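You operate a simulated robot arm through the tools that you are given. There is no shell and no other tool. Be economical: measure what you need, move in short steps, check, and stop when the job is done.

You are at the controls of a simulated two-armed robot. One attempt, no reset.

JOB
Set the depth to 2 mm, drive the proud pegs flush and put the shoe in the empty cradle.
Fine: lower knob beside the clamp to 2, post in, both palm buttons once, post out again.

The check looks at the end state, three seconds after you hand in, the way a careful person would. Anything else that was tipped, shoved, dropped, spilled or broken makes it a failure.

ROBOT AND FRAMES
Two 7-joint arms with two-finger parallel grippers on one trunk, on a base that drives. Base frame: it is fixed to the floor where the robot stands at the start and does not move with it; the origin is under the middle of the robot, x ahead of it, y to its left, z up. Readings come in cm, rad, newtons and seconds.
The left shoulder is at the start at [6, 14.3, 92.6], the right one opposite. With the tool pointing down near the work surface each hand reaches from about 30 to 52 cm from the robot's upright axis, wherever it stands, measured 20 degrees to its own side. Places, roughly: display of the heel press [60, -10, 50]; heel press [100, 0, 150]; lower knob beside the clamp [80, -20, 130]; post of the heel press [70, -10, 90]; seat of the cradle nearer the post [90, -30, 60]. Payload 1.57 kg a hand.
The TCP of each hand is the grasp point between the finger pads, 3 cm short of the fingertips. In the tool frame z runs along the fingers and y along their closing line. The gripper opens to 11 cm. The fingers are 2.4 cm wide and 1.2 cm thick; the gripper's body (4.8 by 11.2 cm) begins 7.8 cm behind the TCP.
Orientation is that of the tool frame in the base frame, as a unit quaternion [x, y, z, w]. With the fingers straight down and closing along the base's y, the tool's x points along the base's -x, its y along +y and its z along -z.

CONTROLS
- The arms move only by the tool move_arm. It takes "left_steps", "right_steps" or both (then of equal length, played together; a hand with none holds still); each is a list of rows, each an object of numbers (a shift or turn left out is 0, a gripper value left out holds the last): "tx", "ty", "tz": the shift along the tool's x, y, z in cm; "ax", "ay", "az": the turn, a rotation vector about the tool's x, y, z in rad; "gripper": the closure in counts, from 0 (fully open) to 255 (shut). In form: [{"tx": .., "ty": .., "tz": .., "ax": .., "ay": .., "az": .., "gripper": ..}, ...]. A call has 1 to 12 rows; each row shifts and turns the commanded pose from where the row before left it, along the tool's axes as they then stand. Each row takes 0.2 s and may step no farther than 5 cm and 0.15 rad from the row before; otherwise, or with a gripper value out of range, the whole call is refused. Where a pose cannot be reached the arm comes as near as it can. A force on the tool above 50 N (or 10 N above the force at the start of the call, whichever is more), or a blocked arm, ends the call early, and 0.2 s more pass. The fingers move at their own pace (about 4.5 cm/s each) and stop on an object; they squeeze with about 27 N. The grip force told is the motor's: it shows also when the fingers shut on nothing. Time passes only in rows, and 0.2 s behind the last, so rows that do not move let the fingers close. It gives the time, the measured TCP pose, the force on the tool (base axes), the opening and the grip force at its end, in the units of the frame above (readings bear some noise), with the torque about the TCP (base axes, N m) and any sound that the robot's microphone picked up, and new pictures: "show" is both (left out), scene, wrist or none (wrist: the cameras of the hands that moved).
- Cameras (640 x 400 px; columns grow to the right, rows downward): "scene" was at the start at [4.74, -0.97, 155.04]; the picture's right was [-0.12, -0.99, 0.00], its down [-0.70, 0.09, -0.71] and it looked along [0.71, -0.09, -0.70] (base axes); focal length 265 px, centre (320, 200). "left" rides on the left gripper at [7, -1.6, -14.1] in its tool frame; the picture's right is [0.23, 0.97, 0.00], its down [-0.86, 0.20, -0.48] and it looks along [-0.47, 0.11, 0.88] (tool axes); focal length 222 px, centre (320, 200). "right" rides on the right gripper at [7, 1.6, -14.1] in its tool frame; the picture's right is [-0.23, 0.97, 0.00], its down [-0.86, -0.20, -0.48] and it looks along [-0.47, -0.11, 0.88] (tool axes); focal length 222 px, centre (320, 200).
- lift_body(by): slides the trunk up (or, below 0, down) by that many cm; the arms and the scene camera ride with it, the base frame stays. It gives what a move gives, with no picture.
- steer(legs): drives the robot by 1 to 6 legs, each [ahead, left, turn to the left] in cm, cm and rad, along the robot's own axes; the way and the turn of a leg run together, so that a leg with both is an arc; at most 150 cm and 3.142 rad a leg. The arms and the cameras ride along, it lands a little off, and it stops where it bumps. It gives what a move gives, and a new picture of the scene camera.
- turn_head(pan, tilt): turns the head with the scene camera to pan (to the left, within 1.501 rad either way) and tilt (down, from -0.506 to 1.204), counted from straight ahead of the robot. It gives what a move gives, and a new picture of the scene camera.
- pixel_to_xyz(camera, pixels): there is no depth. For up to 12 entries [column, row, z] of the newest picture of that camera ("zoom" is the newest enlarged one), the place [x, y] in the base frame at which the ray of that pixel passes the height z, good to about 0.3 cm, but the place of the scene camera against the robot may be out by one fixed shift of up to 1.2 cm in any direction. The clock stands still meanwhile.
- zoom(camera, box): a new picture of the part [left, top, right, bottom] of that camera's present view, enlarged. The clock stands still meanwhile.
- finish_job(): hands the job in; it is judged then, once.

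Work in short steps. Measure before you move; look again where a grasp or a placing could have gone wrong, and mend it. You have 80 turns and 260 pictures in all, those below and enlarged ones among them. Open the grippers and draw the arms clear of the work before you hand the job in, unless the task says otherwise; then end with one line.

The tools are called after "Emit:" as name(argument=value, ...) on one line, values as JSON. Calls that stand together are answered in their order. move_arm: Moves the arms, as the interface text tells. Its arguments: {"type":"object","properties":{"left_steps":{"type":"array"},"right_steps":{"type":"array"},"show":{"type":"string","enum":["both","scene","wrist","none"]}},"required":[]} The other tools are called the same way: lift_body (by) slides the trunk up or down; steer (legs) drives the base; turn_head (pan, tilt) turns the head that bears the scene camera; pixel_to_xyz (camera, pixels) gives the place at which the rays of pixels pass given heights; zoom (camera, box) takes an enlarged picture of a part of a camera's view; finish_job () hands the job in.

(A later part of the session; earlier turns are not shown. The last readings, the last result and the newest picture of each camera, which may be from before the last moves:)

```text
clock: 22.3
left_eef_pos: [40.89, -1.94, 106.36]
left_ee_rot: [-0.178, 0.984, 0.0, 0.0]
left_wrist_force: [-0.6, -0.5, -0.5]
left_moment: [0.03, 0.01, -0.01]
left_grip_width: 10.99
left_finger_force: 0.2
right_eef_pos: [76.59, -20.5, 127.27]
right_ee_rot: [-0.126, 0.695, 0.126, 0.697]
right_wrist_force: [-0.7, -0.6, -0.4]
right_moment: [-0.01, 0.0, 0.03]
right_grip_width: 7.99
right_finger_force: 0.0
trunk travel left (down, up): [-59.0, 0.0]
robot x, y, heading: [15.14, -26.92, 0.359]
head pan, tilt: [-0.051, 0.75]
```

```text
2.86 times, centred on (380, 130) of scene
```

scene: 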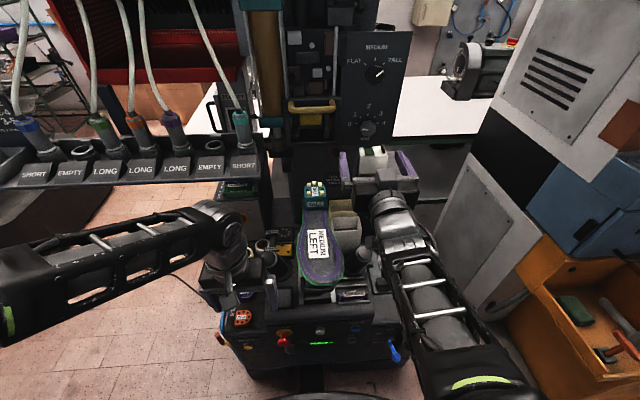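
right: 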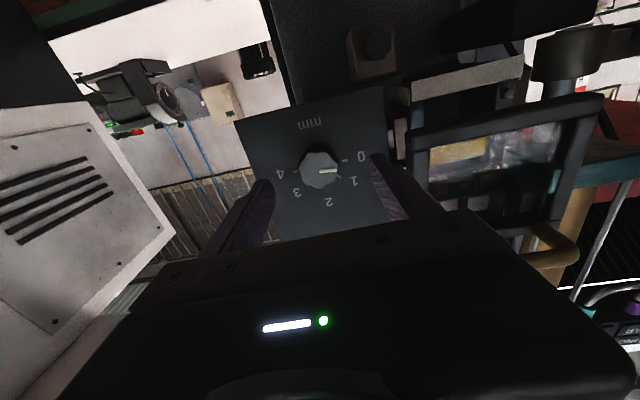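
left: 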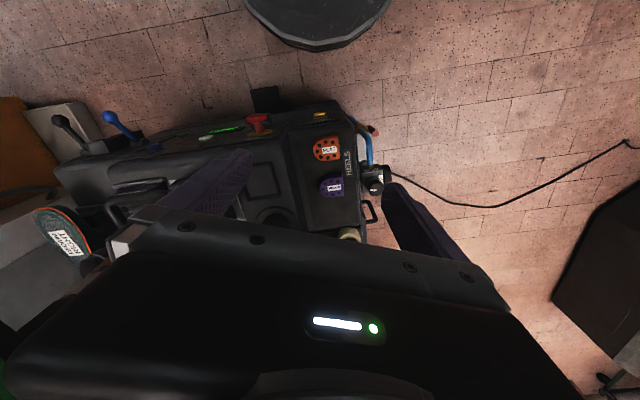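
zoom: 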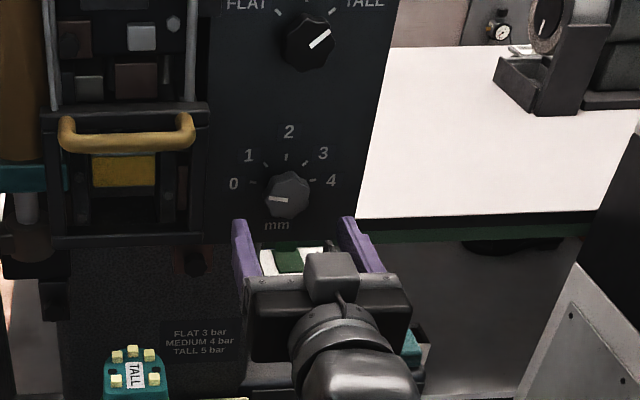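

The knob face is about 7 cm ahead, 0.7 up and 0.4 right. I correct and advance 4 cm, then check.

Emit:
move_arm(right_steps=[{"tx": -0.7, "ty": -0.4, "tz": 2}, {"tz": 2}, {}], show="wrist")

Emit:
zoom(camera="right", box=[220, 80, 460, 230])

Emit:
zoom(camera="scene", box=[320, 80, 440, 170])

```text
clock: 23.1
left_eef_pos: [40.89, -1.98, 106.53]
left_ee_rot: [-0.178, 0.984, 0.0, 0.0]
left_wrist_force: [0.2, 0.4, 0.2]
left_moment: [0.01, 0.01, 0.0]
left_grip_width: 11.01
left_finger_force: 0.0
right_eef_pos: [80.46, -19.42, 127.97]
right_ee_rot: [-0.125, 0.695, 0.126, 0.696]
right_wrist_force: [0.5, -0.3, -0.5]
right_moment: [0.01, -0.01, 0.01]
right_grip_width: 7.98
right_finger_force: 0.1
trunk travel left (down, up): [-59.0, 0.0]
robot x, y, heading: [15.35, -26.96, 0.357]
head pan, tilt: [-0.051, 0.75]
```

right: 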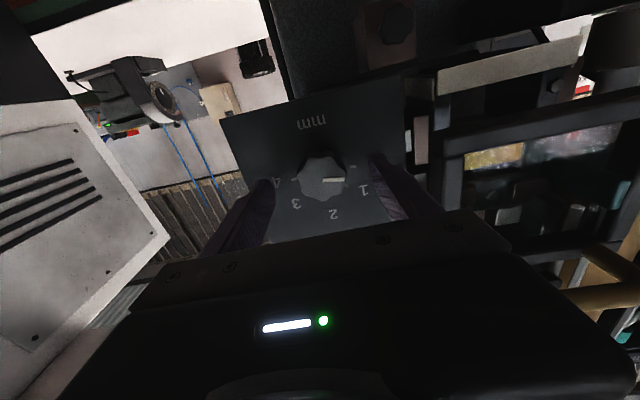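

```text
2.67 times, centred on (340, 155) of right
```

zoom: 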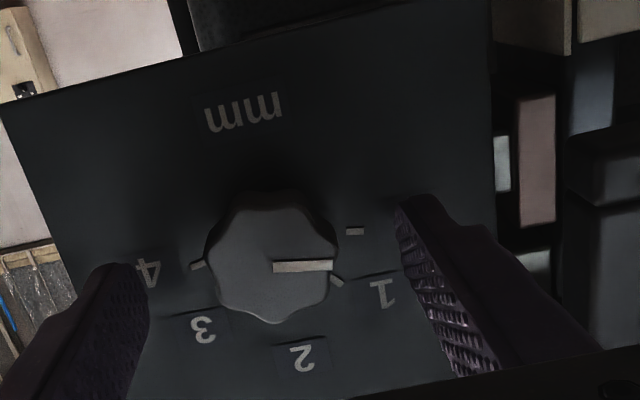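

```text
4.44 times, centred on (380, 125) of scene
```

zoom: 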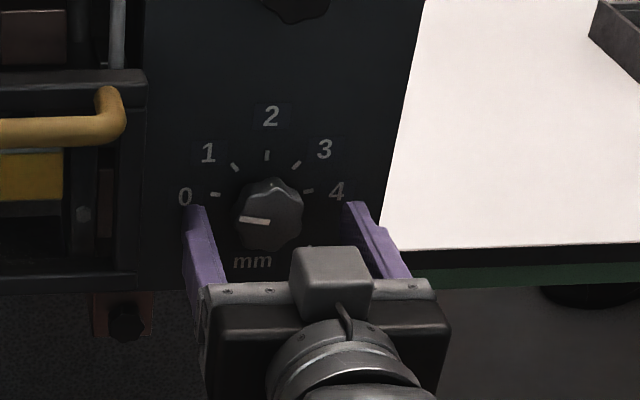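

Well centred, and the tips are about level with the knob's face. Advance 1.7 cm and look before closing.

Emit:
move_arm(right_steps=[{"tz": 0.9}, {"tz": 0.8}, {}], show="wrist")

Emit:
zoom(camera="right", box=[220, 80, 460, 230])

Emit:
zoom(camera="scene", box=[320, 80, 440, 170])

```text
clock: 23.9
left_eef_pos: [40.97, -1.94, 106.47]
left_ee_rot: [-0.179, 0.984, 0.0, -0.001]
left_wrist_force: [0.4, 0.0, 0.2]
left_moment: [0.0, -0.01, 0.04]
left_grip_width: 11.01
left_finger_force: 0.2
right_eef_pos: [82.12, -18.94, 128.07]
right_ee_rot: [-0.127, 0.695, 0.127, 0.696]
right_wrist_force: [-0.2, -0.1, -0.1]
right_moment: [-0.01, 0.01, 0.01]
right_grip_width: 7.99
right_finger_force: 0.0
trunk travel left (down, up): [-59.0, 0.0]
robot x, y, heading: [15.55, -26.68, 0.361]
head pan, tilt: [-0.051, 0.75]
```

right: 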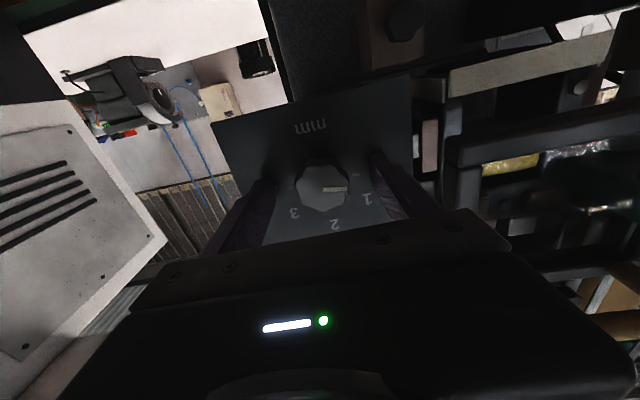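

```text
2.67 times, centred on (340, 155) of right
```

zoom: 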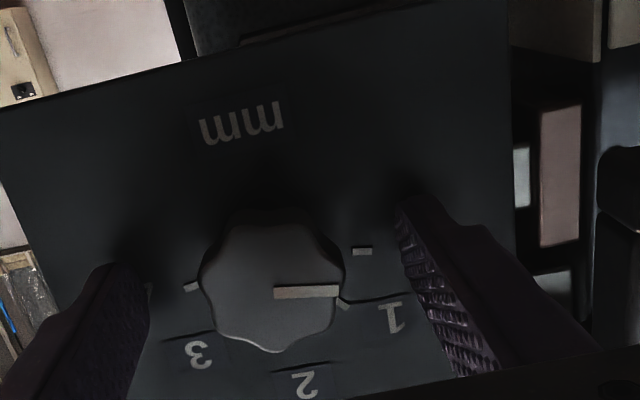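

```text
4.44 times, centred on (380, 125) of scene
```

zoom: 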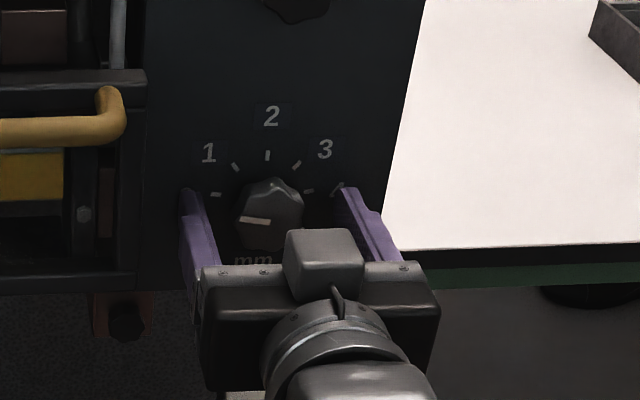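

Fingertips straddle the knob near the panel. Close on it.

Emit:
move_arm(right_steps=[{"gripper": 255}, {}, {}, {}, {}], show="none")

Emit:
zoom(camera="right", box=[220, 80, 460, 230])

```text
clock: 25.1
left_eef_pos: [40.88, -1.78, 106.42]
left_ee_rot: [-0.178, 0.984, 0.0, 0.0]
left_wrist_force: [0.0, 0.5, 0.5]
left_moment: [0.0, 0.0, 0.0]
left_grip_width: 10.98
left_finger_force: 0.1
right_eef_pos: [82.11, -18.76, 127.98]
right_ee_rot: [-0.127, 0.696, 0.127, 0.696]
right_wrist_force: [-1.9, 2.9, -1.2]
right_moment: [0.02, -0.02, 0.71]
right_grip_width: 3.91
right_finger_force: 37.7
trunk travel left (down, up): [-59.0, 0.0]
robot x, y, heading: [15.37, -26.79, 0.354]
head pan, tilt: [-0.051, 0.75]
```

```text
2.67 times, centred on (340, 155) of right
```

zoom: 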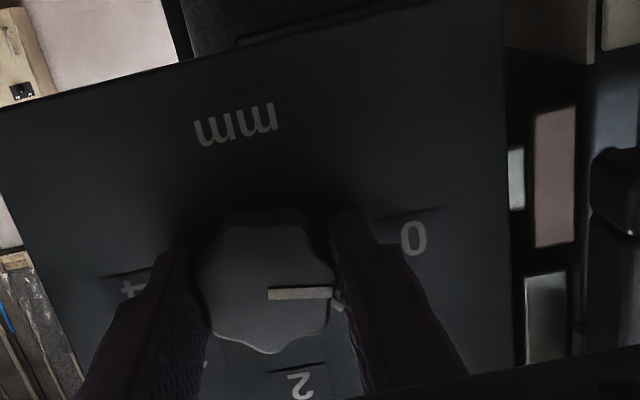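

Gripped at 3.9 cm. Turn clockwise (+az) about 1.35 rad and check the pointer.

Emit:
move_arm(right_steps=[{"az": 0.135}, {"az": 0.135}, {"az": 0.135}, {"az": 0.135}, {"az": 0.135}, {"az": 0.135}, {"az": 0.135}, {"az": 0.135}, {"az": 0.135}, {"az": 0.135}, {}], show="wrist")

Emit:
zoom(camera="right", box=[220, 80, 460, 230])

Emit:
zoom(camera="scene", box=[320, 80, 440, 170])

```text
clock: 27.5
left_eef_pos: [40.84, -1.85, 106.38]
left_ee_rot: [-0.179, 0.984, 0.0, 0.0]
left_wrist_force: [-0.4, -0.6, -0.5]
left_moment: [0.03, 0.01, 0.01]
left_grip_width: 10.99
left_finger_force: 0.0
right_eef_pos: [82.12, -18.73, 128.02]
right_ee_rot: [0.336, 0.621, 0.534, 0.465]
right_wrist_force: [-4.2, 5.9, -1.3]
right_moment: [0.02, 0.06, 0.43]
right_grip_width: 3.93
right_finger_force: 44.7
trunk travel left (down, up): [-59.0, 0.0]
robot x, y, heading: [15.08, -27.08, 0.357]
head pan, tilt: [-0.051, 0.75]
```

right: 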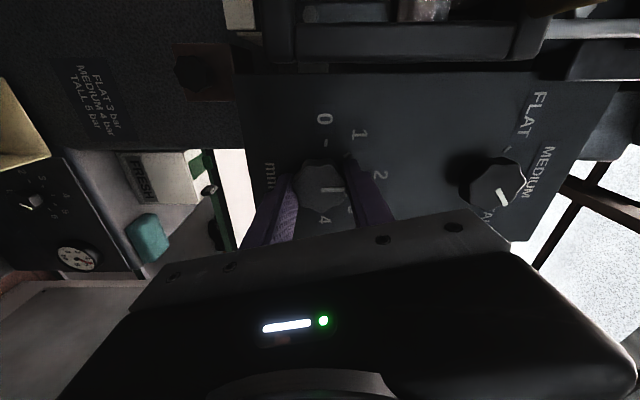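

```text
2.67 times, centred on (340, 155) of right
```

zoom: 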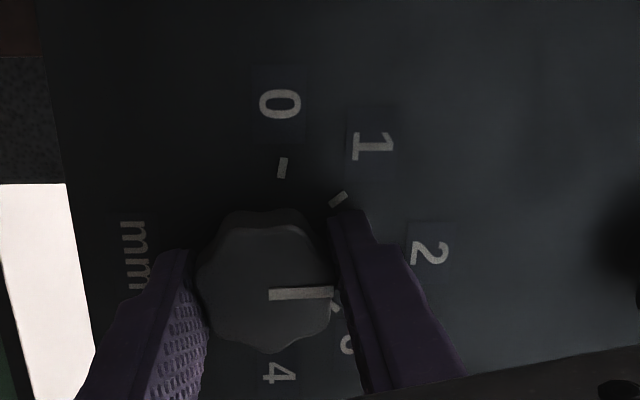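

```text
4.44 times, centred on (380, 125) of scene
```

zoom: 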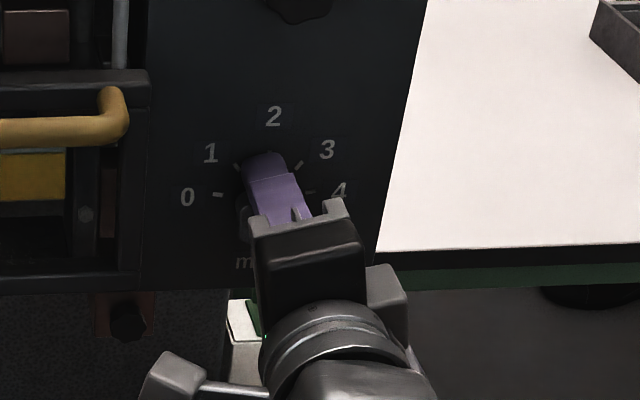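

The pointer now lies parallel to the panel's mm–2 axis; ticks appear spaced 40° so 80° total. I add 0.046 rad, release, and back off to read the dial.

Emit:
move_arm(right_steps=[{"az": 0.046}, {}, {"gripper": 70}, {}, {}, {"tz": -2}, {"tz": -3}, {"tz": -3}, {"tx": 0.5, "tz": -3}, {}], show="wrist")

Emit:
zoom(camera="right", box=[220, 60, 460, 210])

Emit:
zoom(camera="scene", box=[320, 60, 440, 150])

```text
clock: 29.7
left_eef_pos: [40.94, -1.89, 106.34]
left_ee_rot: [-0.178, 0.984, 0.0, 0.0]
left_wrist_force: [0.8, 0.2, 0.2]
left_moment: [-0.01, 0.0, 0.0]
left_grip_width: 11.01
left_finger_force: 0.1
right_eef_pos: [71.58, -22.24, 127.78]
right_ee_rot: [0.351, 0.614, 0.543, 0.452]
right_wrist_force: [-0.2, -0.2, -0.3]
right_moment: [-0.04, -0.01, -0.01]
right_grip_width: 7.99
right_finger_force: 0.0
trunk travel left (down, up): [-59.0, 0.0]
robot x, y, heading: [15.33, -26.62, 0.36]
head pan, tilt: [-0.051, 0.75]
```

right: 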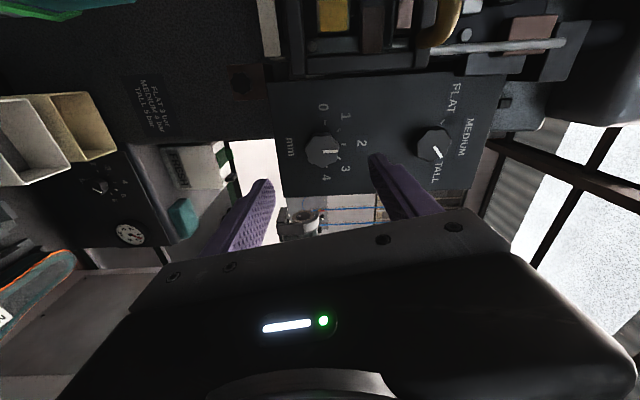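

```text
2.67 times, centred on (340, 135) of right
```

zoom: 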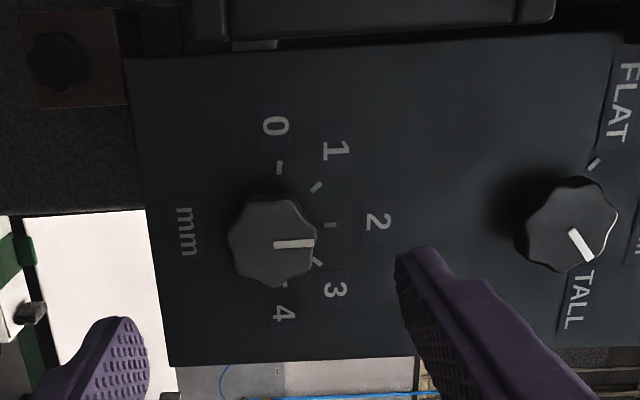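

```text
4.44 times, centred on (380, 105) of scene
```

zoom: 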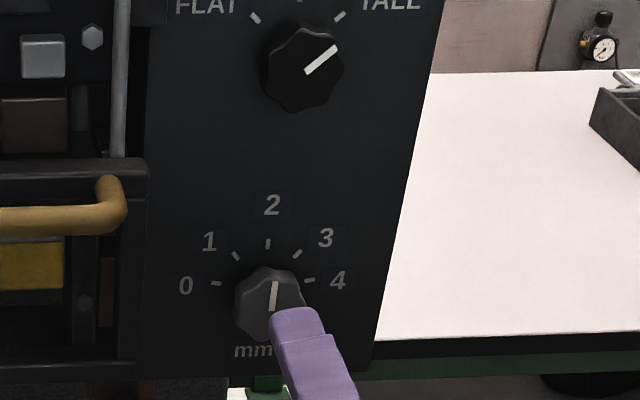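

The dial reads 2. I roll the right wrist back and retract it, and look with the left wrist camera at the post and handle.

Emit:
move_arm(right_steps=[{"tz": -3, "az": -0.14}, {"tz": -3, "az": -0.14}, {"tz": -3, "az": -0.14}, {"tz": -3, "az": -0.14}, {"az": -0.14}, {"az": -0.14}, {"az": -0.14}, {"az": -0.14}, {"az": -0.14}, {"az": -0.136}, {}], show="scene")

Emit:
zoom(camera="left", box=[0, 0, 640, 400])

Emit:
zoom(camera="scene", box=[240, 160, 440, 300])

```text
clock: 32.1
left_eef_pos: [40.97, -1.93, 106.49]
left_ee_rot: [-0.178, 0.984, 0.001, -0.001]
left_wrist_force: [-0.1, 0.3, -0.2]
left_moment: [0.02, 0.0, 0.0]
left_grip_width: 11.0
left_finger_force: 0.0
right_eef_pos: [64.54, -23.45, 132.29]
right_ee_rot: [-0.127, 0.696, 0.126, 0.696]
right_wrist_force: [0.1, -0.1, 0.4]
right_moment: [0.01, 0.01, -0.01]
right_grip_width: 7.96
right_finger_force: 0.0
right hand out of reach, approached as far as the arm can: row 2, 3, 4
trunk travel left (down, up): [-59.0, 0.0]
robot x, y, heading: [15.47, -26.98, 0.363]
head pan, tilt: [-0.051, 0.75]
```

scene: 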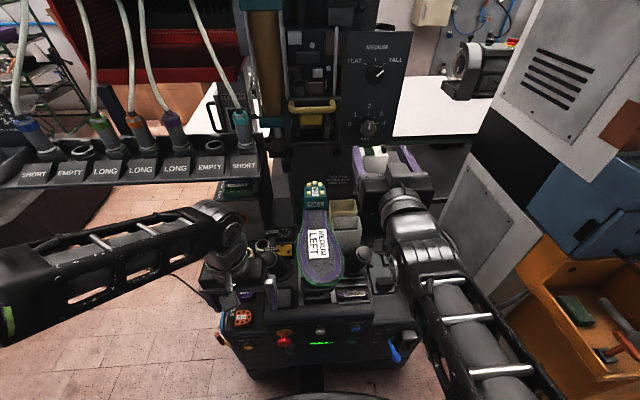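

```text
1.00 times, centred on (320, 200) of left (not enlarged: the box is as wide or as high as the picture)
```

zoom: 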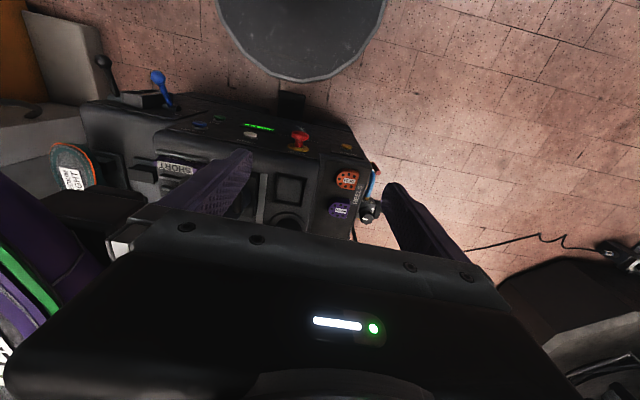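

```text
2.86 times, centred on (340, 230) of scene
```

zoom: 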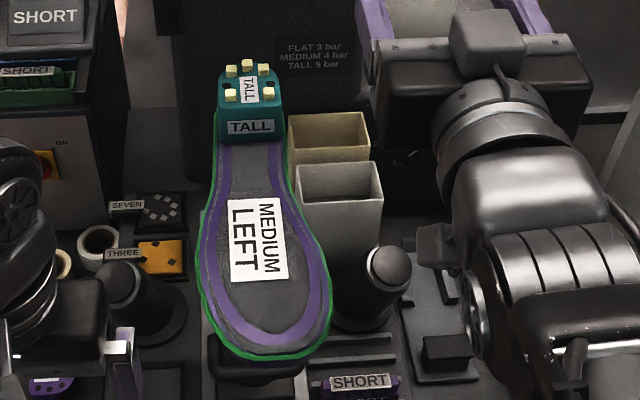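

Retract the right hand, pitching it downward to about 57° below level, and raise the left a little, so the trunk can come down for a low look under the shoe's toe.

Emit:
move_arm(right_steps=[{"tx": -1, "tz": -1.7, "ay": 0.143}, {"tx": -0.75, "tz": -1.82, "ay": 0.143}, {"tx": -0.48, "tz": -1.91, "ay": 0.143}, {"tx": -0.21, "tz": -1.96, "ay": 0.143}, {"tx": 0.08, "tz": -1.97, "ay": 0.143}, {"tx": 0.35, "tz": -1.94, "ay": 0.143}, {"tx": 0.62, "tz": -1.88, "ay": 0.143}, {}], left_steps=[{"tz": -3}, {"tz": -3}, {"tz": -3}, {"tz": -3}, {"ty": 2}, {"ty": 2}, {}, {}], show="none")

Emit:
lift_body(by=-30)

Emit:
turn_head(pan=-0.05, tilt=0.6)

Emit:
zoom(camera="scene", box=[230, 160, 430, 285])

```text
clock: 33.9
left_eef_pos: [39.35, 1.72, 118.32]
left_ee_rot: [-0.178, 0.984, 0.0, 0.0]
left_wrist_force: [-0.3, -1.0, -0.1]
left_moment: [0.05, 0.01, 0.01]
left_grip_width: 10.99
left_finger_force: 0.1
right_eef_pos: [53.9, -26.37, 138.97]
right_ee_rot: [-0.171, 0.944, 0.05, 0.278]
right_wrist_force: [-0.2, -0.2, 0.2]
right_moment: [0.04, -0.01, 0.0]
right_grip_width: 7.96
right_finger_force: 0.1
right hand out of reach, approached as far as the arm can: row 7
trunk travel left (down, up): [-59.0, 0.0]
robot x, y, heading: [15.33, -26.85, 0.363]
head pan, tilt: [-0.051, 0.75]
```

```text
clock: 36.9
left_eef_pos: [39.52, 1.65, 88.36]
left_ee_rot: [-0.178, 0.984, 0.0, 0.0]
left_wrist_force: [-0.1, -0.2, 0.1]
left_moment: [0.0, -0.01, -0.02]
left_grip_width: 11.0
left_finger_force: 0.1
right_eef_pos: [54.01, -26.37, 109.06]
right_ee_rot: [-0.172, 0.944, 0.051, 0.277]
right_wrist_force: [0.3, -0.3, 0.9]
right_moment: [0.01, 0.03, -0.02]
right_grip_width: 8.0
right_finger_force: 0.1
trunk travel left (down, up): [-29.0, 30.0]
robot x, y, heading: [14.93, -26.88, 0.359]
head pan, tilt: [-0.051, 0.75]
```

```text
clock: 37.6
left_eef_pos: [39.41, 1.65, 88.3]
left_ee_rot: [-0.178, 0.984, 0.0, 0.0]
left_wrist_force: [-1.0, -0.5, -0.2]
left_moment: [0.01, -0.01, 0.02]
left_grip_width: 11.03
left_finger_force: 0.1
right_eef_pos: [54.03, -26.3, 109.04]
right_ee_rot: [-0.171, 0.944, 0.05, 0.278]
right_wrist_force: [-0.1, 0.2, -0.6]
right_moment: [0.04, -0.01, -0.01]
right_grip_width: 7.98
right_finger_force: 0.0
trunk travel left (down, up): [-29.0, 30.0]
robot x, y, heading: [14.93, -26.88, 0.354]
head pan, tilt: [-0.051, 0.6]
```

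scene: 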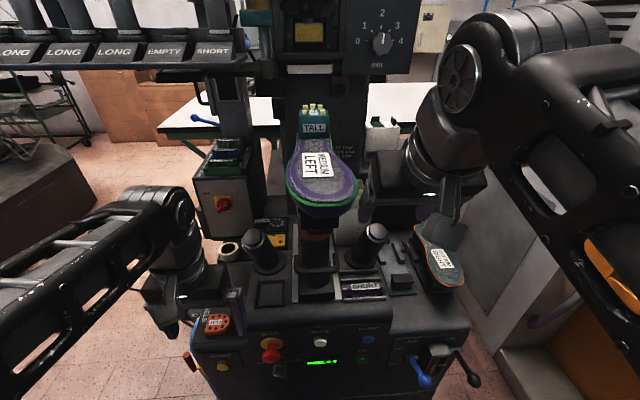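

```text
3.20 times, centred on (330, 222) of scene
```

zoom: 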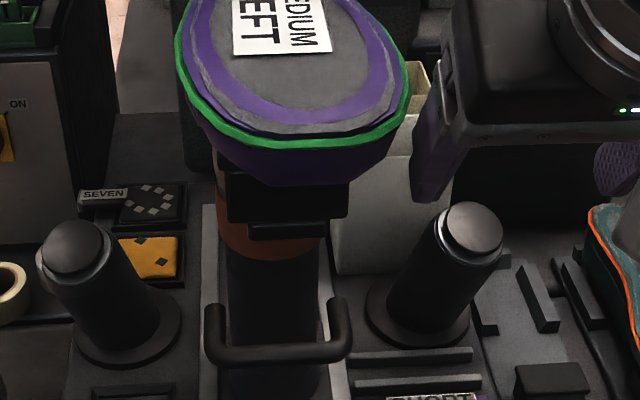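

The handle bar is visible at about (317,269) in front of the post, with both tilted domes at (252,237) and (377,232). I query, then lower the trunk 15 for a second view.

Emit:
pixel_to_xyz(camera="scene", pixels=[[317.5, 269.5, 80], [317.5, 269.5, 90], [252.5, 237, 80], [252.5, 237, 90], [376.9, 232, 80], [376.9, 232, 90], [295.5, 268, 85], [338, 268, 85], [322, 206, 95], [322, 206, 85], [396, 281, 80], [396, 281, 70]])

Emit:
lift_body(by=-15)

Emit:
turn_head(pan=-0.05, tilt=0.4)

Emit:
zoom(camera="scene", box=[230, 160, 430, 285])

```text
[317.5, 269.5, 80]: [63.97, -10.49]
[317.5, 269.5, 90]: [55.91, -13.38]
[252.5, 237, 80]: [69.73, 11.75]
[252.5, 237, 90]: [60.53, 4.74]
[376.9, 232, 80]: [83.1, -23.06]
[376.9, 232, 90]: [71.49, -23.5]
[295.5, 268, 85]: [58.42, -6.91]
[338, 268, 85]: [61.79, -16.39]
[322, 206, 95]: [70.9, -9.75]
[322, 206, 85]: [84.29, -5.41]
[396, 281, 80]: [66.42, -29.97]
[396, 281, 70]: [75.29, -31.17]
```

```text
clock: 39.4
left_eef_pos: [39.46, 1.48, 73.3]
left_ee_rot: [-0.177, 0.984, 0.0, -0.001]
left_wrist_force: [-0.6, -0.3, 0.5]
left_moment: [0.0, 0.03, -0.03]
left_grip_width: 11.02
left_finger_force: 0.1
right_eef_pos: [54.1, -26.25, 93.99]
right_ee_rot: [-0.171, 0.944, 0.05, 0.278]
right_wrist_force: [-0.4, -0.1, 1.0]
right_moment: [-0.01, 0.01, -0.03]
right_grip_width: 7.99
right_finger_force: 0.1
trunk travel left (down, up): [-14.0, 45.0]
robot x, y, heading: [15.21, -26.47, 0.357]
head pan, tilt: [-0.051, 0.6]
```

```text
clock: 40.1
left_eef_pos: [39.45, 1.78, 73.33]
left_ee_rot: [-0.178, 0.984, -0.001, 0.0]
left_wrist_force: [0.9, -0.9, 0.6]
left_moment: [-0.01, 0.03, -0.03]
left_grip_width: 11.0
left_finger_force: 0.0
right_eef_pos: [54.0, -26.45, 94.01]
right_ee_rot: [-0.17, 0.944, 0.05, 0.277]
right_wrist_force: [0.6, 0.5, -0.1]
right_moment: [-0.01, -0.01, -0.02]
right_grip_width: 7.98
right_finger_force: 0.1
trunk travel left (down, up): [-14.0, 45.0]
robot x, y, heading: [14.98, -26.79, 0.357]
head pan, tilt: [-0.051, 0.4]
```

scene: 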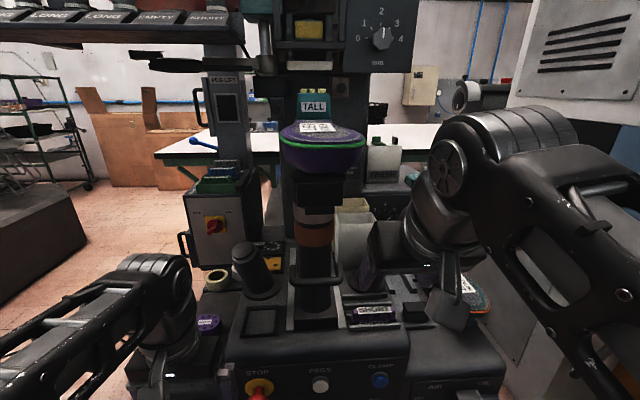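

```text
3.20 times, centred on (330, 222) of scene
```

zoom: 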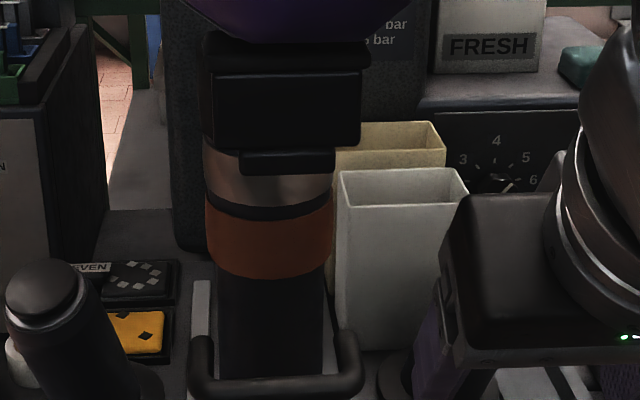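

Second low view: handle bar at (315,279.8), left dome at (243,248.6). Query to triangulate.

Emit:
pixel_to_xyz(camera="scene", pixels=[[315, 279.8, 80], [315, 279.8, 90], [243, 248.6, 80], [243, 248.6, 90], [314, 120, 105], [314, 120, 110], [320, 176, 95], [320, 176, 100], [297, 265, 80], [338, 262, 80]])

Emit:
zoom(camera="scene", box=[260, 60, 400, 148])

```text
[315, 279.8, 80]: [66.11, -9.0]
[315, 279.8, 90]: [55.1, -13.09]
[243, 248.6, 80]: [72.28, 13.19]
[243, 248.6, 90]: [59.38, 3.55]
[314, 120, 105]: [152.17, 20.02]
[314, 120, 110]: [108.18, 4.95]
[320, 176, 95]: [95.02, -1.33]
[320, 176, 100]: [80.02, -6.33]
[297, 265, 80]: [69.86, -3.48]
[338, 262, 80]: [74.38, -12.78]
```

```text
4.55 times, centred on (330, 104) of scene
```

zoom: 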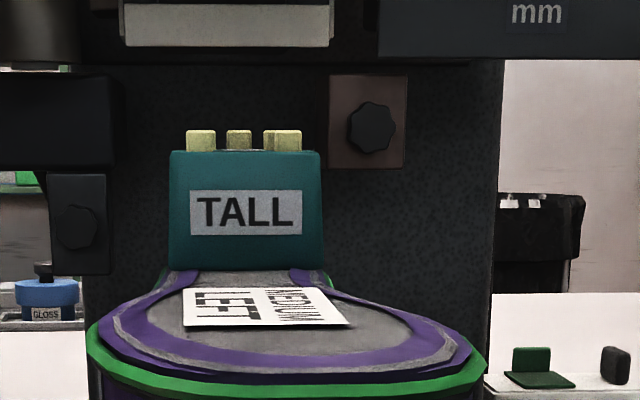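

Triangulated (robot frame, ahead/left/z): handle bar ≈(45.3,-1.6,87.3), about 10 cm long; left dome ≈(56.9,14.3,86.9), right ≈(57.2,-18,86.9), both axes tilted about 20° outward and toward the operator. I bring the right hand to a pre-grasp in front of the bar, pitched 33° below level and rolled 90°.

Emit:
move_arm(right_steps=[{"tx": -0.47, "ty": 3.2, "tz": 0, "ay": -0.143, "gripper": 139}, {"ty": 4.3, "tz": 0, "ay": -0.143}, {"ty": 4.3, "ay": -0.143}, {"az": 0.143}, {"az": 0.143}, {"az": 0.143}, {"az": 0.143}, {"az": 0.143}, {"az": 0.143}, {"az": 0.143}, {"az": 0.143}, {}], show="none")

Emit:
move_arm(right_steps=[{"az": 0.143}, {"az": 0.143}, {"az": 0.141}, {}], show="both")

```text
clock: 42.4
left_eef_pos: [39.63, 1.05, 73.24]
left_ee_rot: [-0.178, 0.984, 0.006, -0.001]
left_wrist_force: [-0.2, -0.9, -0.1]
left_moment: [0.03, 0.03, 0.04]
left_grip_width: 11.0
left_finger_force: 0.1
right_eef_pos: [49.48, -14.45, 93.26]
right_ee_rot: [0.256, 0.856, 0.341, 0.291]
right_wrist_force: [0.0, 0.0, -0.3]
right_moment: [0.03, 0.07, 0.01]
right_grip_width: 4.99
right_finger_force: 0.1
trunk travel left (down, up): [-14.0, 45.0]
robot x, y, heading: [15.07, -26.78, 0.355]
head pan, tilt: [-0.051, 0.4]
stopped in row 11 (right hand): the arm was blocked; the commanded pose is now the measured one
```

```text
clock: 43.4
left_eef_pos: [39.66, 0.87, 73.56]
left_ee_rot: [-0.178, 0.984, 0.007, -0.001]
left_wrist_force: [0.7, 0.0, -0.4]
left_moment: [0.01, -0.01, -0.01]
left_grip_width: 10.99
left_finger_force: 0.2
right_eef_pos: [48.7, -14.09, 93.32]
right_ee_rot: [0.419, 0.795, 0.402, 0.177]
right_wrist_force: [-0.2, 0.3, 0.1]
right_moment: [-0.02, -0.01, -0.03]
right_grip_width: 5.0
right_finger_force: 0.2
trunk travel left (down, up): [-14.0, 45.0]
robot x, y, heading: [15.27, -26.91, 0.353]
head pan, tilt: [-0.051, 0.4]
```

scene: 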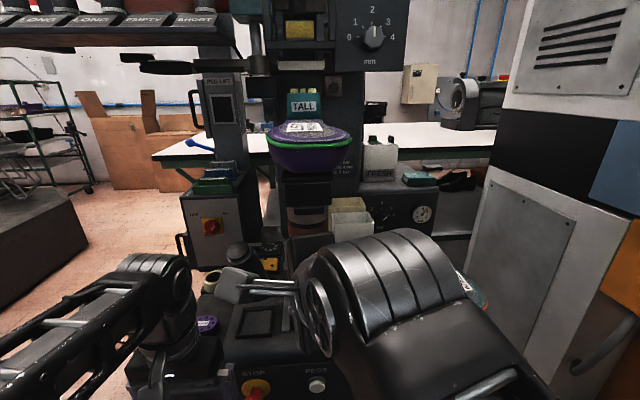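
right: 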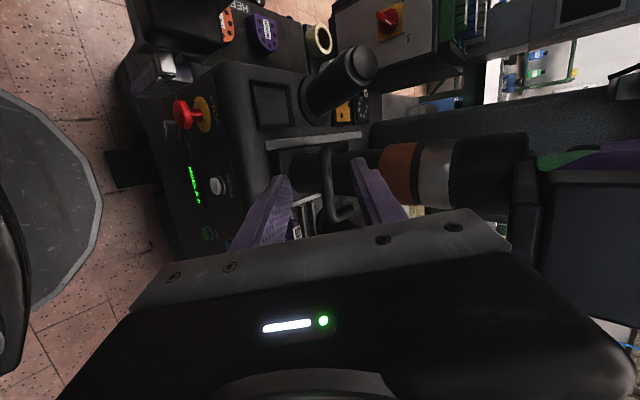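

A light contact between the right camera and the left hand stopped the roll and left the right tool yawed about 0.27 rad. I move the left hand away and up, undo the yaw, and go to 6 cm short of the bar.

Emit:
move_arm(left_steps=[{"ty": 3, "tz": -3}, {"ty": 3, "tz": -3}, {"ty": 3, "tz": -3}, {"tz": -3}, {}], show="none")

Emit:
move_arm(right_steps=[{"ay": -0.107, "az": 0.083}, {"ay": -0.107, "az": 0.083}, {"tx": -0.9, "ty": 0.5, "tz": 2.5}, {"tx": -0.8, "ty": 0.6, "tz": 2.6}, {}], show="both")

Emit:
zoom(camera="right", box=[200, 80, 480, 255])

```text
clock: 44.5
left_eef_pos: [40.16, 3.27, 73.79]
left_ee_rot: [-0.178, 0.984, 0.008, -0.001]
left_wrist_force: [0.0, 0.0, 0.4]
left_moment: [0.01, 0.0, -0.01]
left_grip_width: 11.0
left_finger_force: 0.0
left hand out of reach, approached as far as the arm can: row 1, 2, 3, 4
right_eef_pos: [48.88, -14.11, 93.3]
right_ee_rot: [0.42, 0.794, 0.402, 0.177]
right_wrist_force: [-1.0, 0.0, 0.1]
right_moment: [0.01, -0.01, 0.06]
right_grip_width: 5.01
right_finger_force: 0.1
trunk travel left (down, up): [-14.0, 45.0]
robot x, y, heading: [15.03, -26.75, 0.354]
head pan, tilt: [-0.051, 0.4]
```

```text
clock: 45.0
left_eef_pos: [40.04, 3.38, 73.73]
left_ee_rot: [-0.179, 0.984, 0.005, -0.001]
left_wrist_force: [0.5, -0.3, 0.3]
left_moment: [-0.01, 0.01, 0.02]
left_grip_width: 10.98
left_finger_force: 0.0
right_eef_pos: [46.61, -12.46, 93.15]
right_ee_rot: [0.455, 0.787, 0.393, 0.142]
right_wrist_force: [0.0, -0.3, -0.8]
right_moment: [0.02, 0.03, 0.0]
right_grip_width: 5.01
right_finger_force: 0.1
trunk travel left (down, up): [-14.0, 45.0]
robot x, y, heading: [15.23, -26.76, 0.355]
head pan, tilt: [-0.051, 0.4]
stopped in row 2 (right hand): the arm was blocked; the commanded pose is now the measured one
```

scene: 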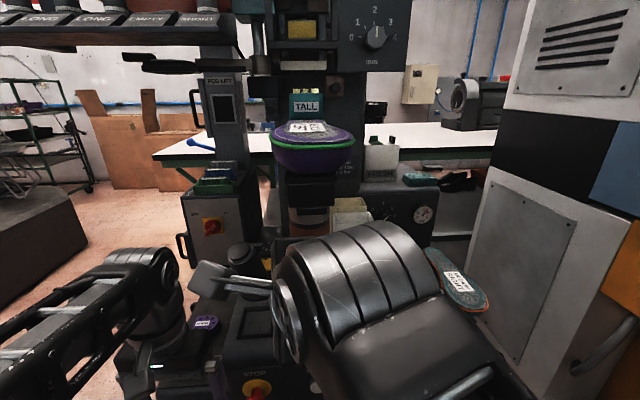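
right: 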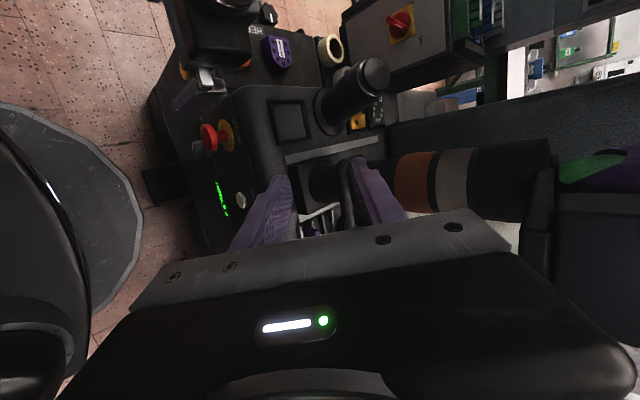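

```text
2.29 times, centred on (340, 168) of right
```

zoom: 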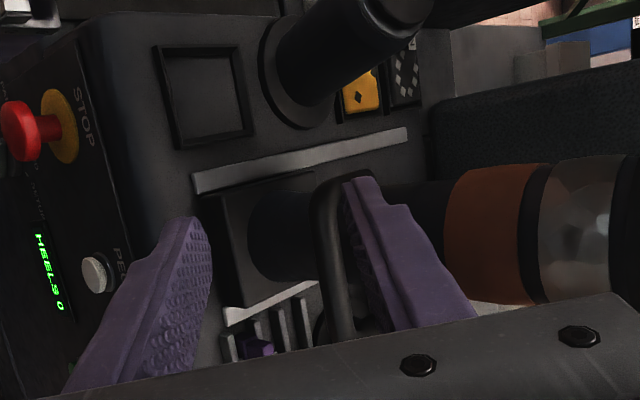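

The trunk is too low, so both arms are cramped near their limits. I raise the trunk 25 cm (the hands ride up clear), then re-pose the right hand.

Emit:
lift_body(by=25)

Emit:
move_arm(left_steps=[{"ty": 3}, {"ty": 3}, {}, {}, {}, {}], right_steps=[{"ay": -0.05, "az": 0.04}, {"ay": -0.05, "az": 0.04}, {"tx": -1.5}, {"tx": -1.5}, {}, {}], show="both")

```text
clock: 47.6
left_eef_pos: [39.81, 4.2, 98.53]
left_ee_rot: [-0.179, 0.984, 0.0, 0.0]
left_wrist_force: [0.2, 0.0, 0.4]
left_moment: [0.04, 0.0, -0.01]
left_grip_width: 11.01
left_finger_force: 0.1
right_eef_pos: [46.47, -11.71, 118.14]
right_ee_rot: [0.453, 0.788, 0.388, 0.15]
right_wrist_force: [-0.7, 0.1, 1.0]
right_moment: [-0.01, 0.01, -0.01]
right_grip_width: 5.0
right_finger_force: 0.1
trunk travel left (down, up): [-39.0, 20.0]
robot x, y, heading: [15.17, -26.43, 0.354]
head pan, tilt: [-0.051, 0.4]
```

```text
clock: 49.0
left_eef_pos: [37.58, 9.79, 98.52]
left_ee_rot: [-0.178, 0.984, 0.0, -0.001]
left_wrist_force: [0.6, -0.7, -0.4]
left_moment: [0.01, -0.01, 0.04]
left_grip_width: 11.03
left_finger_force: 0.1
right_eef_pos: [47.71, -14.26, 117.65]
right_ee_rot: [0.504, 0.764, 0.369, 0.161]
right_wrist_force: [-2.1, 1.4, 0.4]
right_moment: [0.04, 0.08, 0.0]
right_grip_width: 5.02
right_finger_force: 0.4
trunk travel left (down, up): [-39.0, 20.0]
robot x, y, heading: [15.26, -26.91, 0.357]
head pan, tilt: [-0.051, 0.4]
```

scene: 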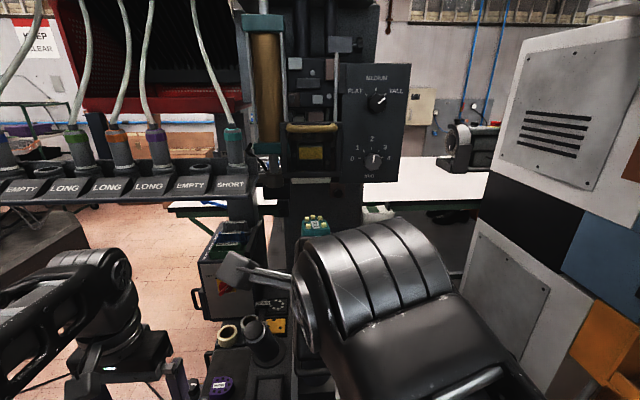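
right: 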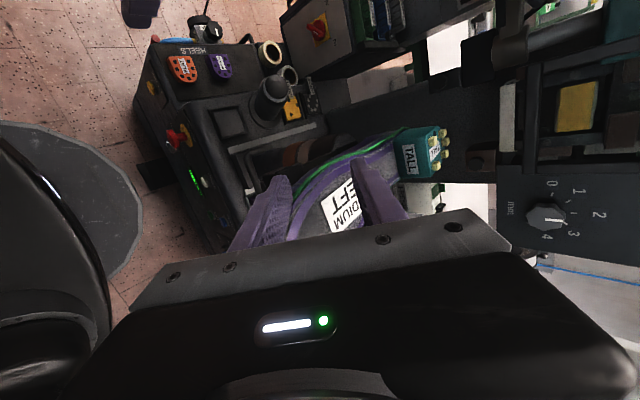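
left: 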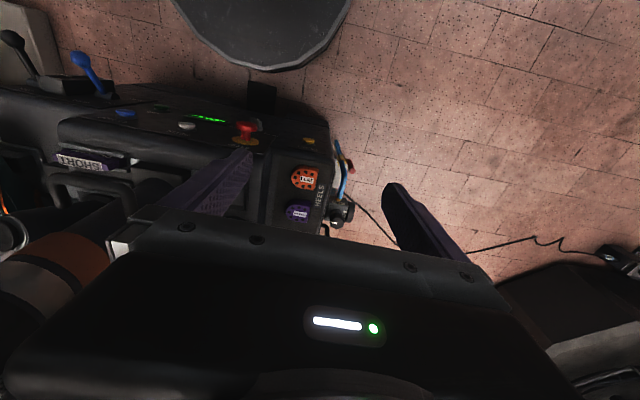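

The rolled pose cramps the wrist. Instead I'll use an unrolled hand (roll 0) and grip one fore-aft arm of the U-handle, whose inner finger also hooks the bar. I unroll the right wrist first.

Emit:
move_arm(right_steps=[{"az": -0.14}, {"az": -0.14}, {"az": -0.14}, {"az": -0.14}, {"az": -0.14}, {"az": -0.14}, {"az": -0.14}, {"az": -0.14}, {"az": -0.14}, {"az": -0.14}, {"az": -0.14}, {}], show="none")

```text
clock: 51.6
left_eef_pos: [37.59, 9.76, 98.45]
left_ee_rot: [-0.177, 0.984, 0.001, 0.0]
left_wrist_force: [-0.3, 0.2, 0.1]
left_moment: [0.02, -0.01, -0.04]
left_grip_width: 11.0
left_finger_force: 0.0
right_eef_pos: [47.67, -14.4, 117.97]
right_ee_rot: [-0.168, 0.897, 0.146, 0.383]
right_wrist_force: [-0.1, 0.6, 0.4]
right_moment: [0.03, 0.03, -0.01]
right_grip_width: 5.0
right_finger_force: 0.1
trunk travel left (down, up): [-39.0, 20.0]
robot x, y, heading: [15.29, -26.32, 0.356]
head pan, tilt: [-0.051, 0.4]
```

Small residual yaw and roll. I correct it and move to a standoff near the right arm of the U-handle.

Emit:
move_arm(right_steps=[{"ax": 0.071, "az": -0.026}, {"ax": 0.071, "az": -0.025}, {"tx": 2.75, "ty": -1.6, "tz": 3.6}, {"tx": 2.75, "ty": -1.6, "tz": 3.6}, {"tx": 2.75, "ty": -1.6, "tz": 3.6}, {"tx": 2.75, "ty": -1.6, "tz": 3.6}, {}], show="both")

Emit:
turn_head(pan=-0.05, tilt=0.75)

Emit:
zoom(camera="scene", box=[230, 140, 430, 265])

Emit:
zoom(camera="right", box=[200, 60, 480, 235])

```text
clock: 52.4
left_eef_pos: [37.5, 9.77, 98.43]
left_ee_rot: [-0.178, 0.984, 0.0, 0.0]
left_wrist_force: [0.5, 0.0, 0.3]
left_moment: [0.01, 0.04, -0.01]
left_grip_width: 10.99
left_finger_force: 0.1
right_eef_pos: [48.22, -14.69, 117.13]
right_ee_rot: [-0.166, 0.89, 0.081, 0.417]
right_wrist_force: [-4.5, -1.7, 11.9]
right_moment: [-0.27, -0.19, -0.16]
right_grip_width: 4.99
right_finger_force: 0.2
trunk travel left (down, up): [-39.0, 20.0]
robot x, y, heading: [15.25, -26.73, 0.358]
head pan, tilt: [-0.051, 0.4]
stopped in row 3 (right hand): the force on the tool passed its limit at 79 N (the readings are from after the stop); the commanded pose is now the measured one
```

scene: 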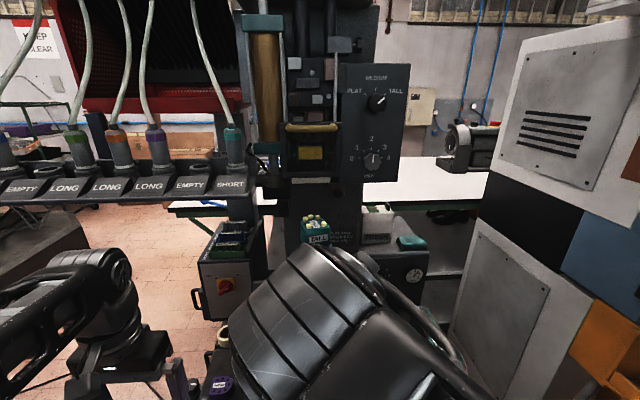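
right: 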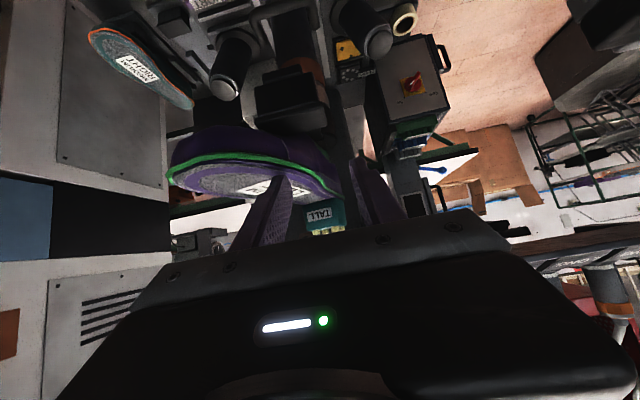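

```text
clock: 53.2
left_eef_pos: [37.59, 9.78, 98.55]
left_ee_rot: [-0.177, 0.984, 0.0, 0.0]
left_wrist_force: [-0.8, 0.1, -0.5]
left_moment: [0.0, 0.02, -0.02]
left_grip_width: 11.0
left_finger_force: 0.0
right_eef_pos: [48.21, -14.75, 117.15]
right_ee_rot: [-0.166, 0.89, 0.081, 0.417]
right_wrist_force: [-4.6, -1.8, 24.4]
right_moment: [-0.49, -0.45, -0.11]
right_grip_width: 4.98
right_finger_force: 0.0
trunk travel left (down, up): [-39.0, 20.0]
robot x, y, heading: [15.29, -26.7, 0.356]
head pan, tilt: [-0.051, 0.75]
```

scene: 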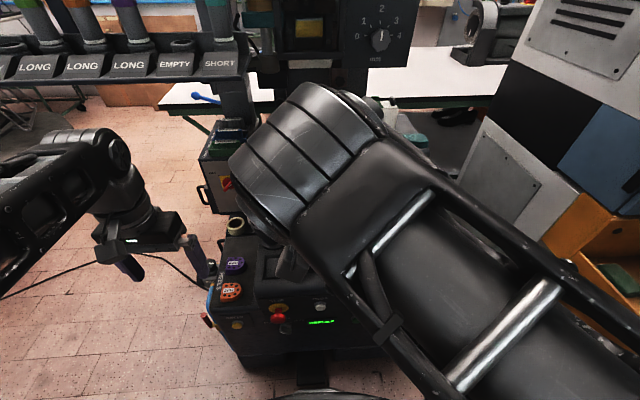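

```text
3.20 times, centred on (330, 202) of scene
```

zoom: 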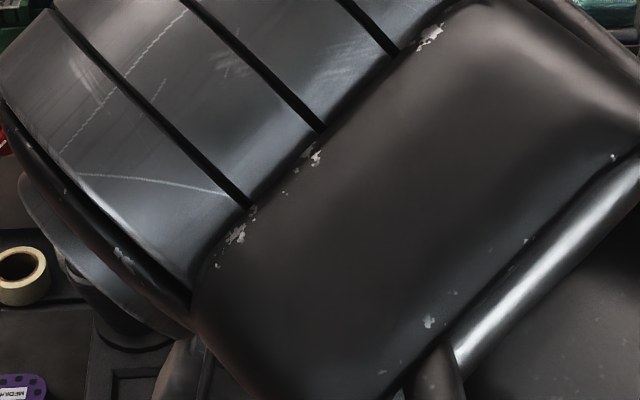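

```text
2.29 times, centred on (340, 148) of right
```

zoom: 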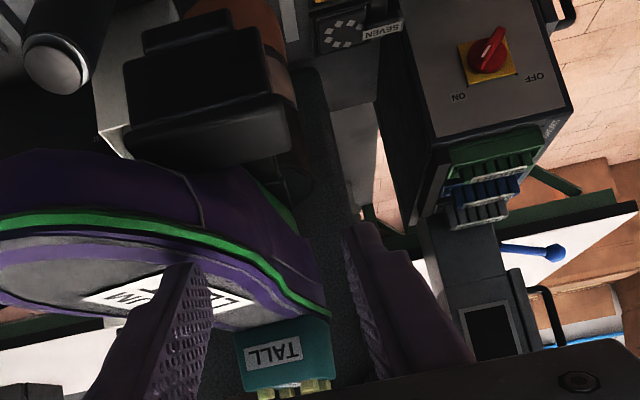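

The 79 N stop came with the hand held too far back — with the tool pitched, the wrist presses against the robot's own torso. I go up and forward first, then sideways, then check.

Emit:
move_arm(right_steps=[{"tx": -2.8, "tz": 1.5}, {"tx": -2.8, "tz": 1.5}, {"ty": -3}, {"ty": -3}, {}], show="scene")

```text
clock: 54.4
left_eef_pos: [37.72, 9.87, 98.38]
left_ee_rot: [-0.178, 0.984, -0.001, 0.0]
left_wrist_force: [0.0, 0.1, 0.6]
left_moment: [0.0, -0.01, 0.02]
left_grip_width: 11.02
left_finger_force: 0.0
right_eef_pos: [55.98, -17.98, 119.2]
right_ee_rot: [-0.165, 0.891, 0.08, 0.415]
right_wrist_force: [0.8, 0.2, 1.5]
right_moment: [-0.01, 0.02, 0.01]
right_grip_width: 5.0
right_finger_force: 0.0
trunk travel left (down, up): [-39.0, 20.0]
robot x, y, heading: [14.94, -26.76, 0.357]
head pan, tilt: [-0.051, 0.75]
```

scene: 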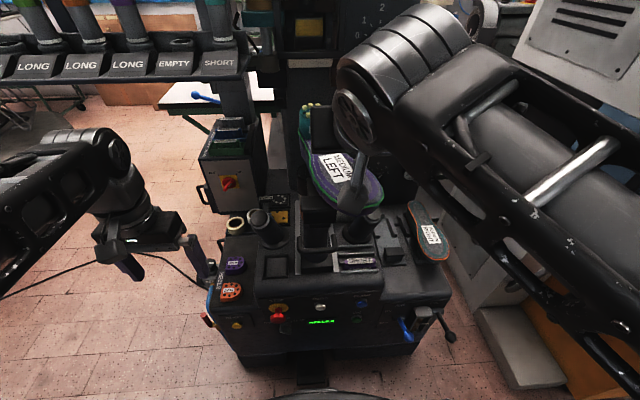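

Free again. The shoe looks a bit different from before, so I zoom in to check that nothing was disturbed.

Emit:
zoom(camera="scene", box=[230, 90, 430, 215])

Emit:
zoom(camera="scene", box=[230, 190, 430, 315])

Emit:
zoom(camera="right", box=[0, 0, 640, 400])

```text
3.20 times, centred on (330, 152) of scene
```

zoom: 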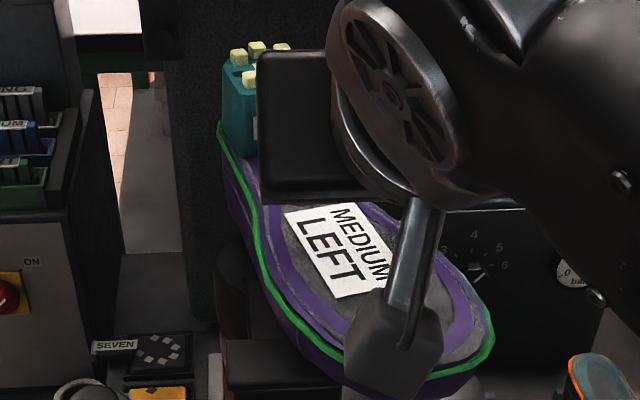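

```text
3.20 times, centred on (330, 252) of scene
```

zoom: 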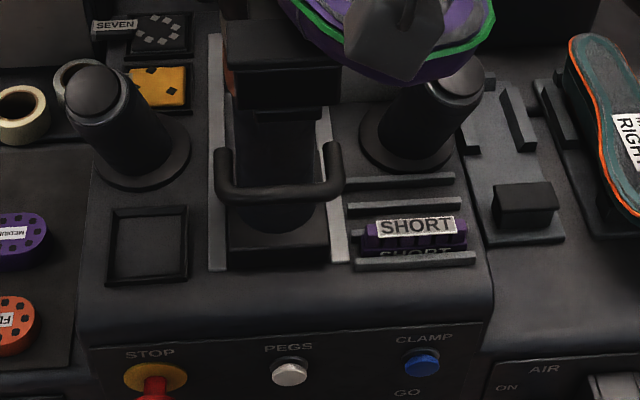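

```text
1.00 times, centred on (320, 200) of right (not enlarged: the box is as wide or as high as the picture)
```

zoom: 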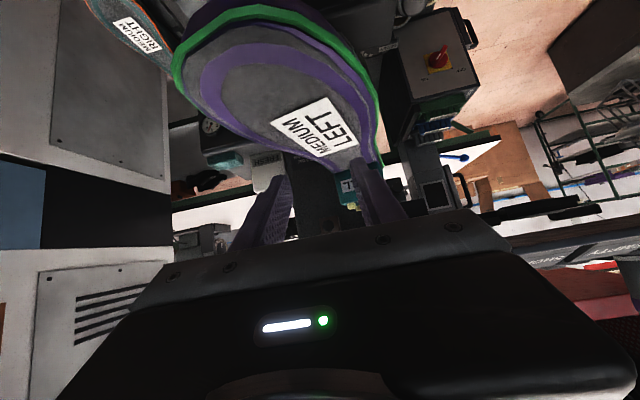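

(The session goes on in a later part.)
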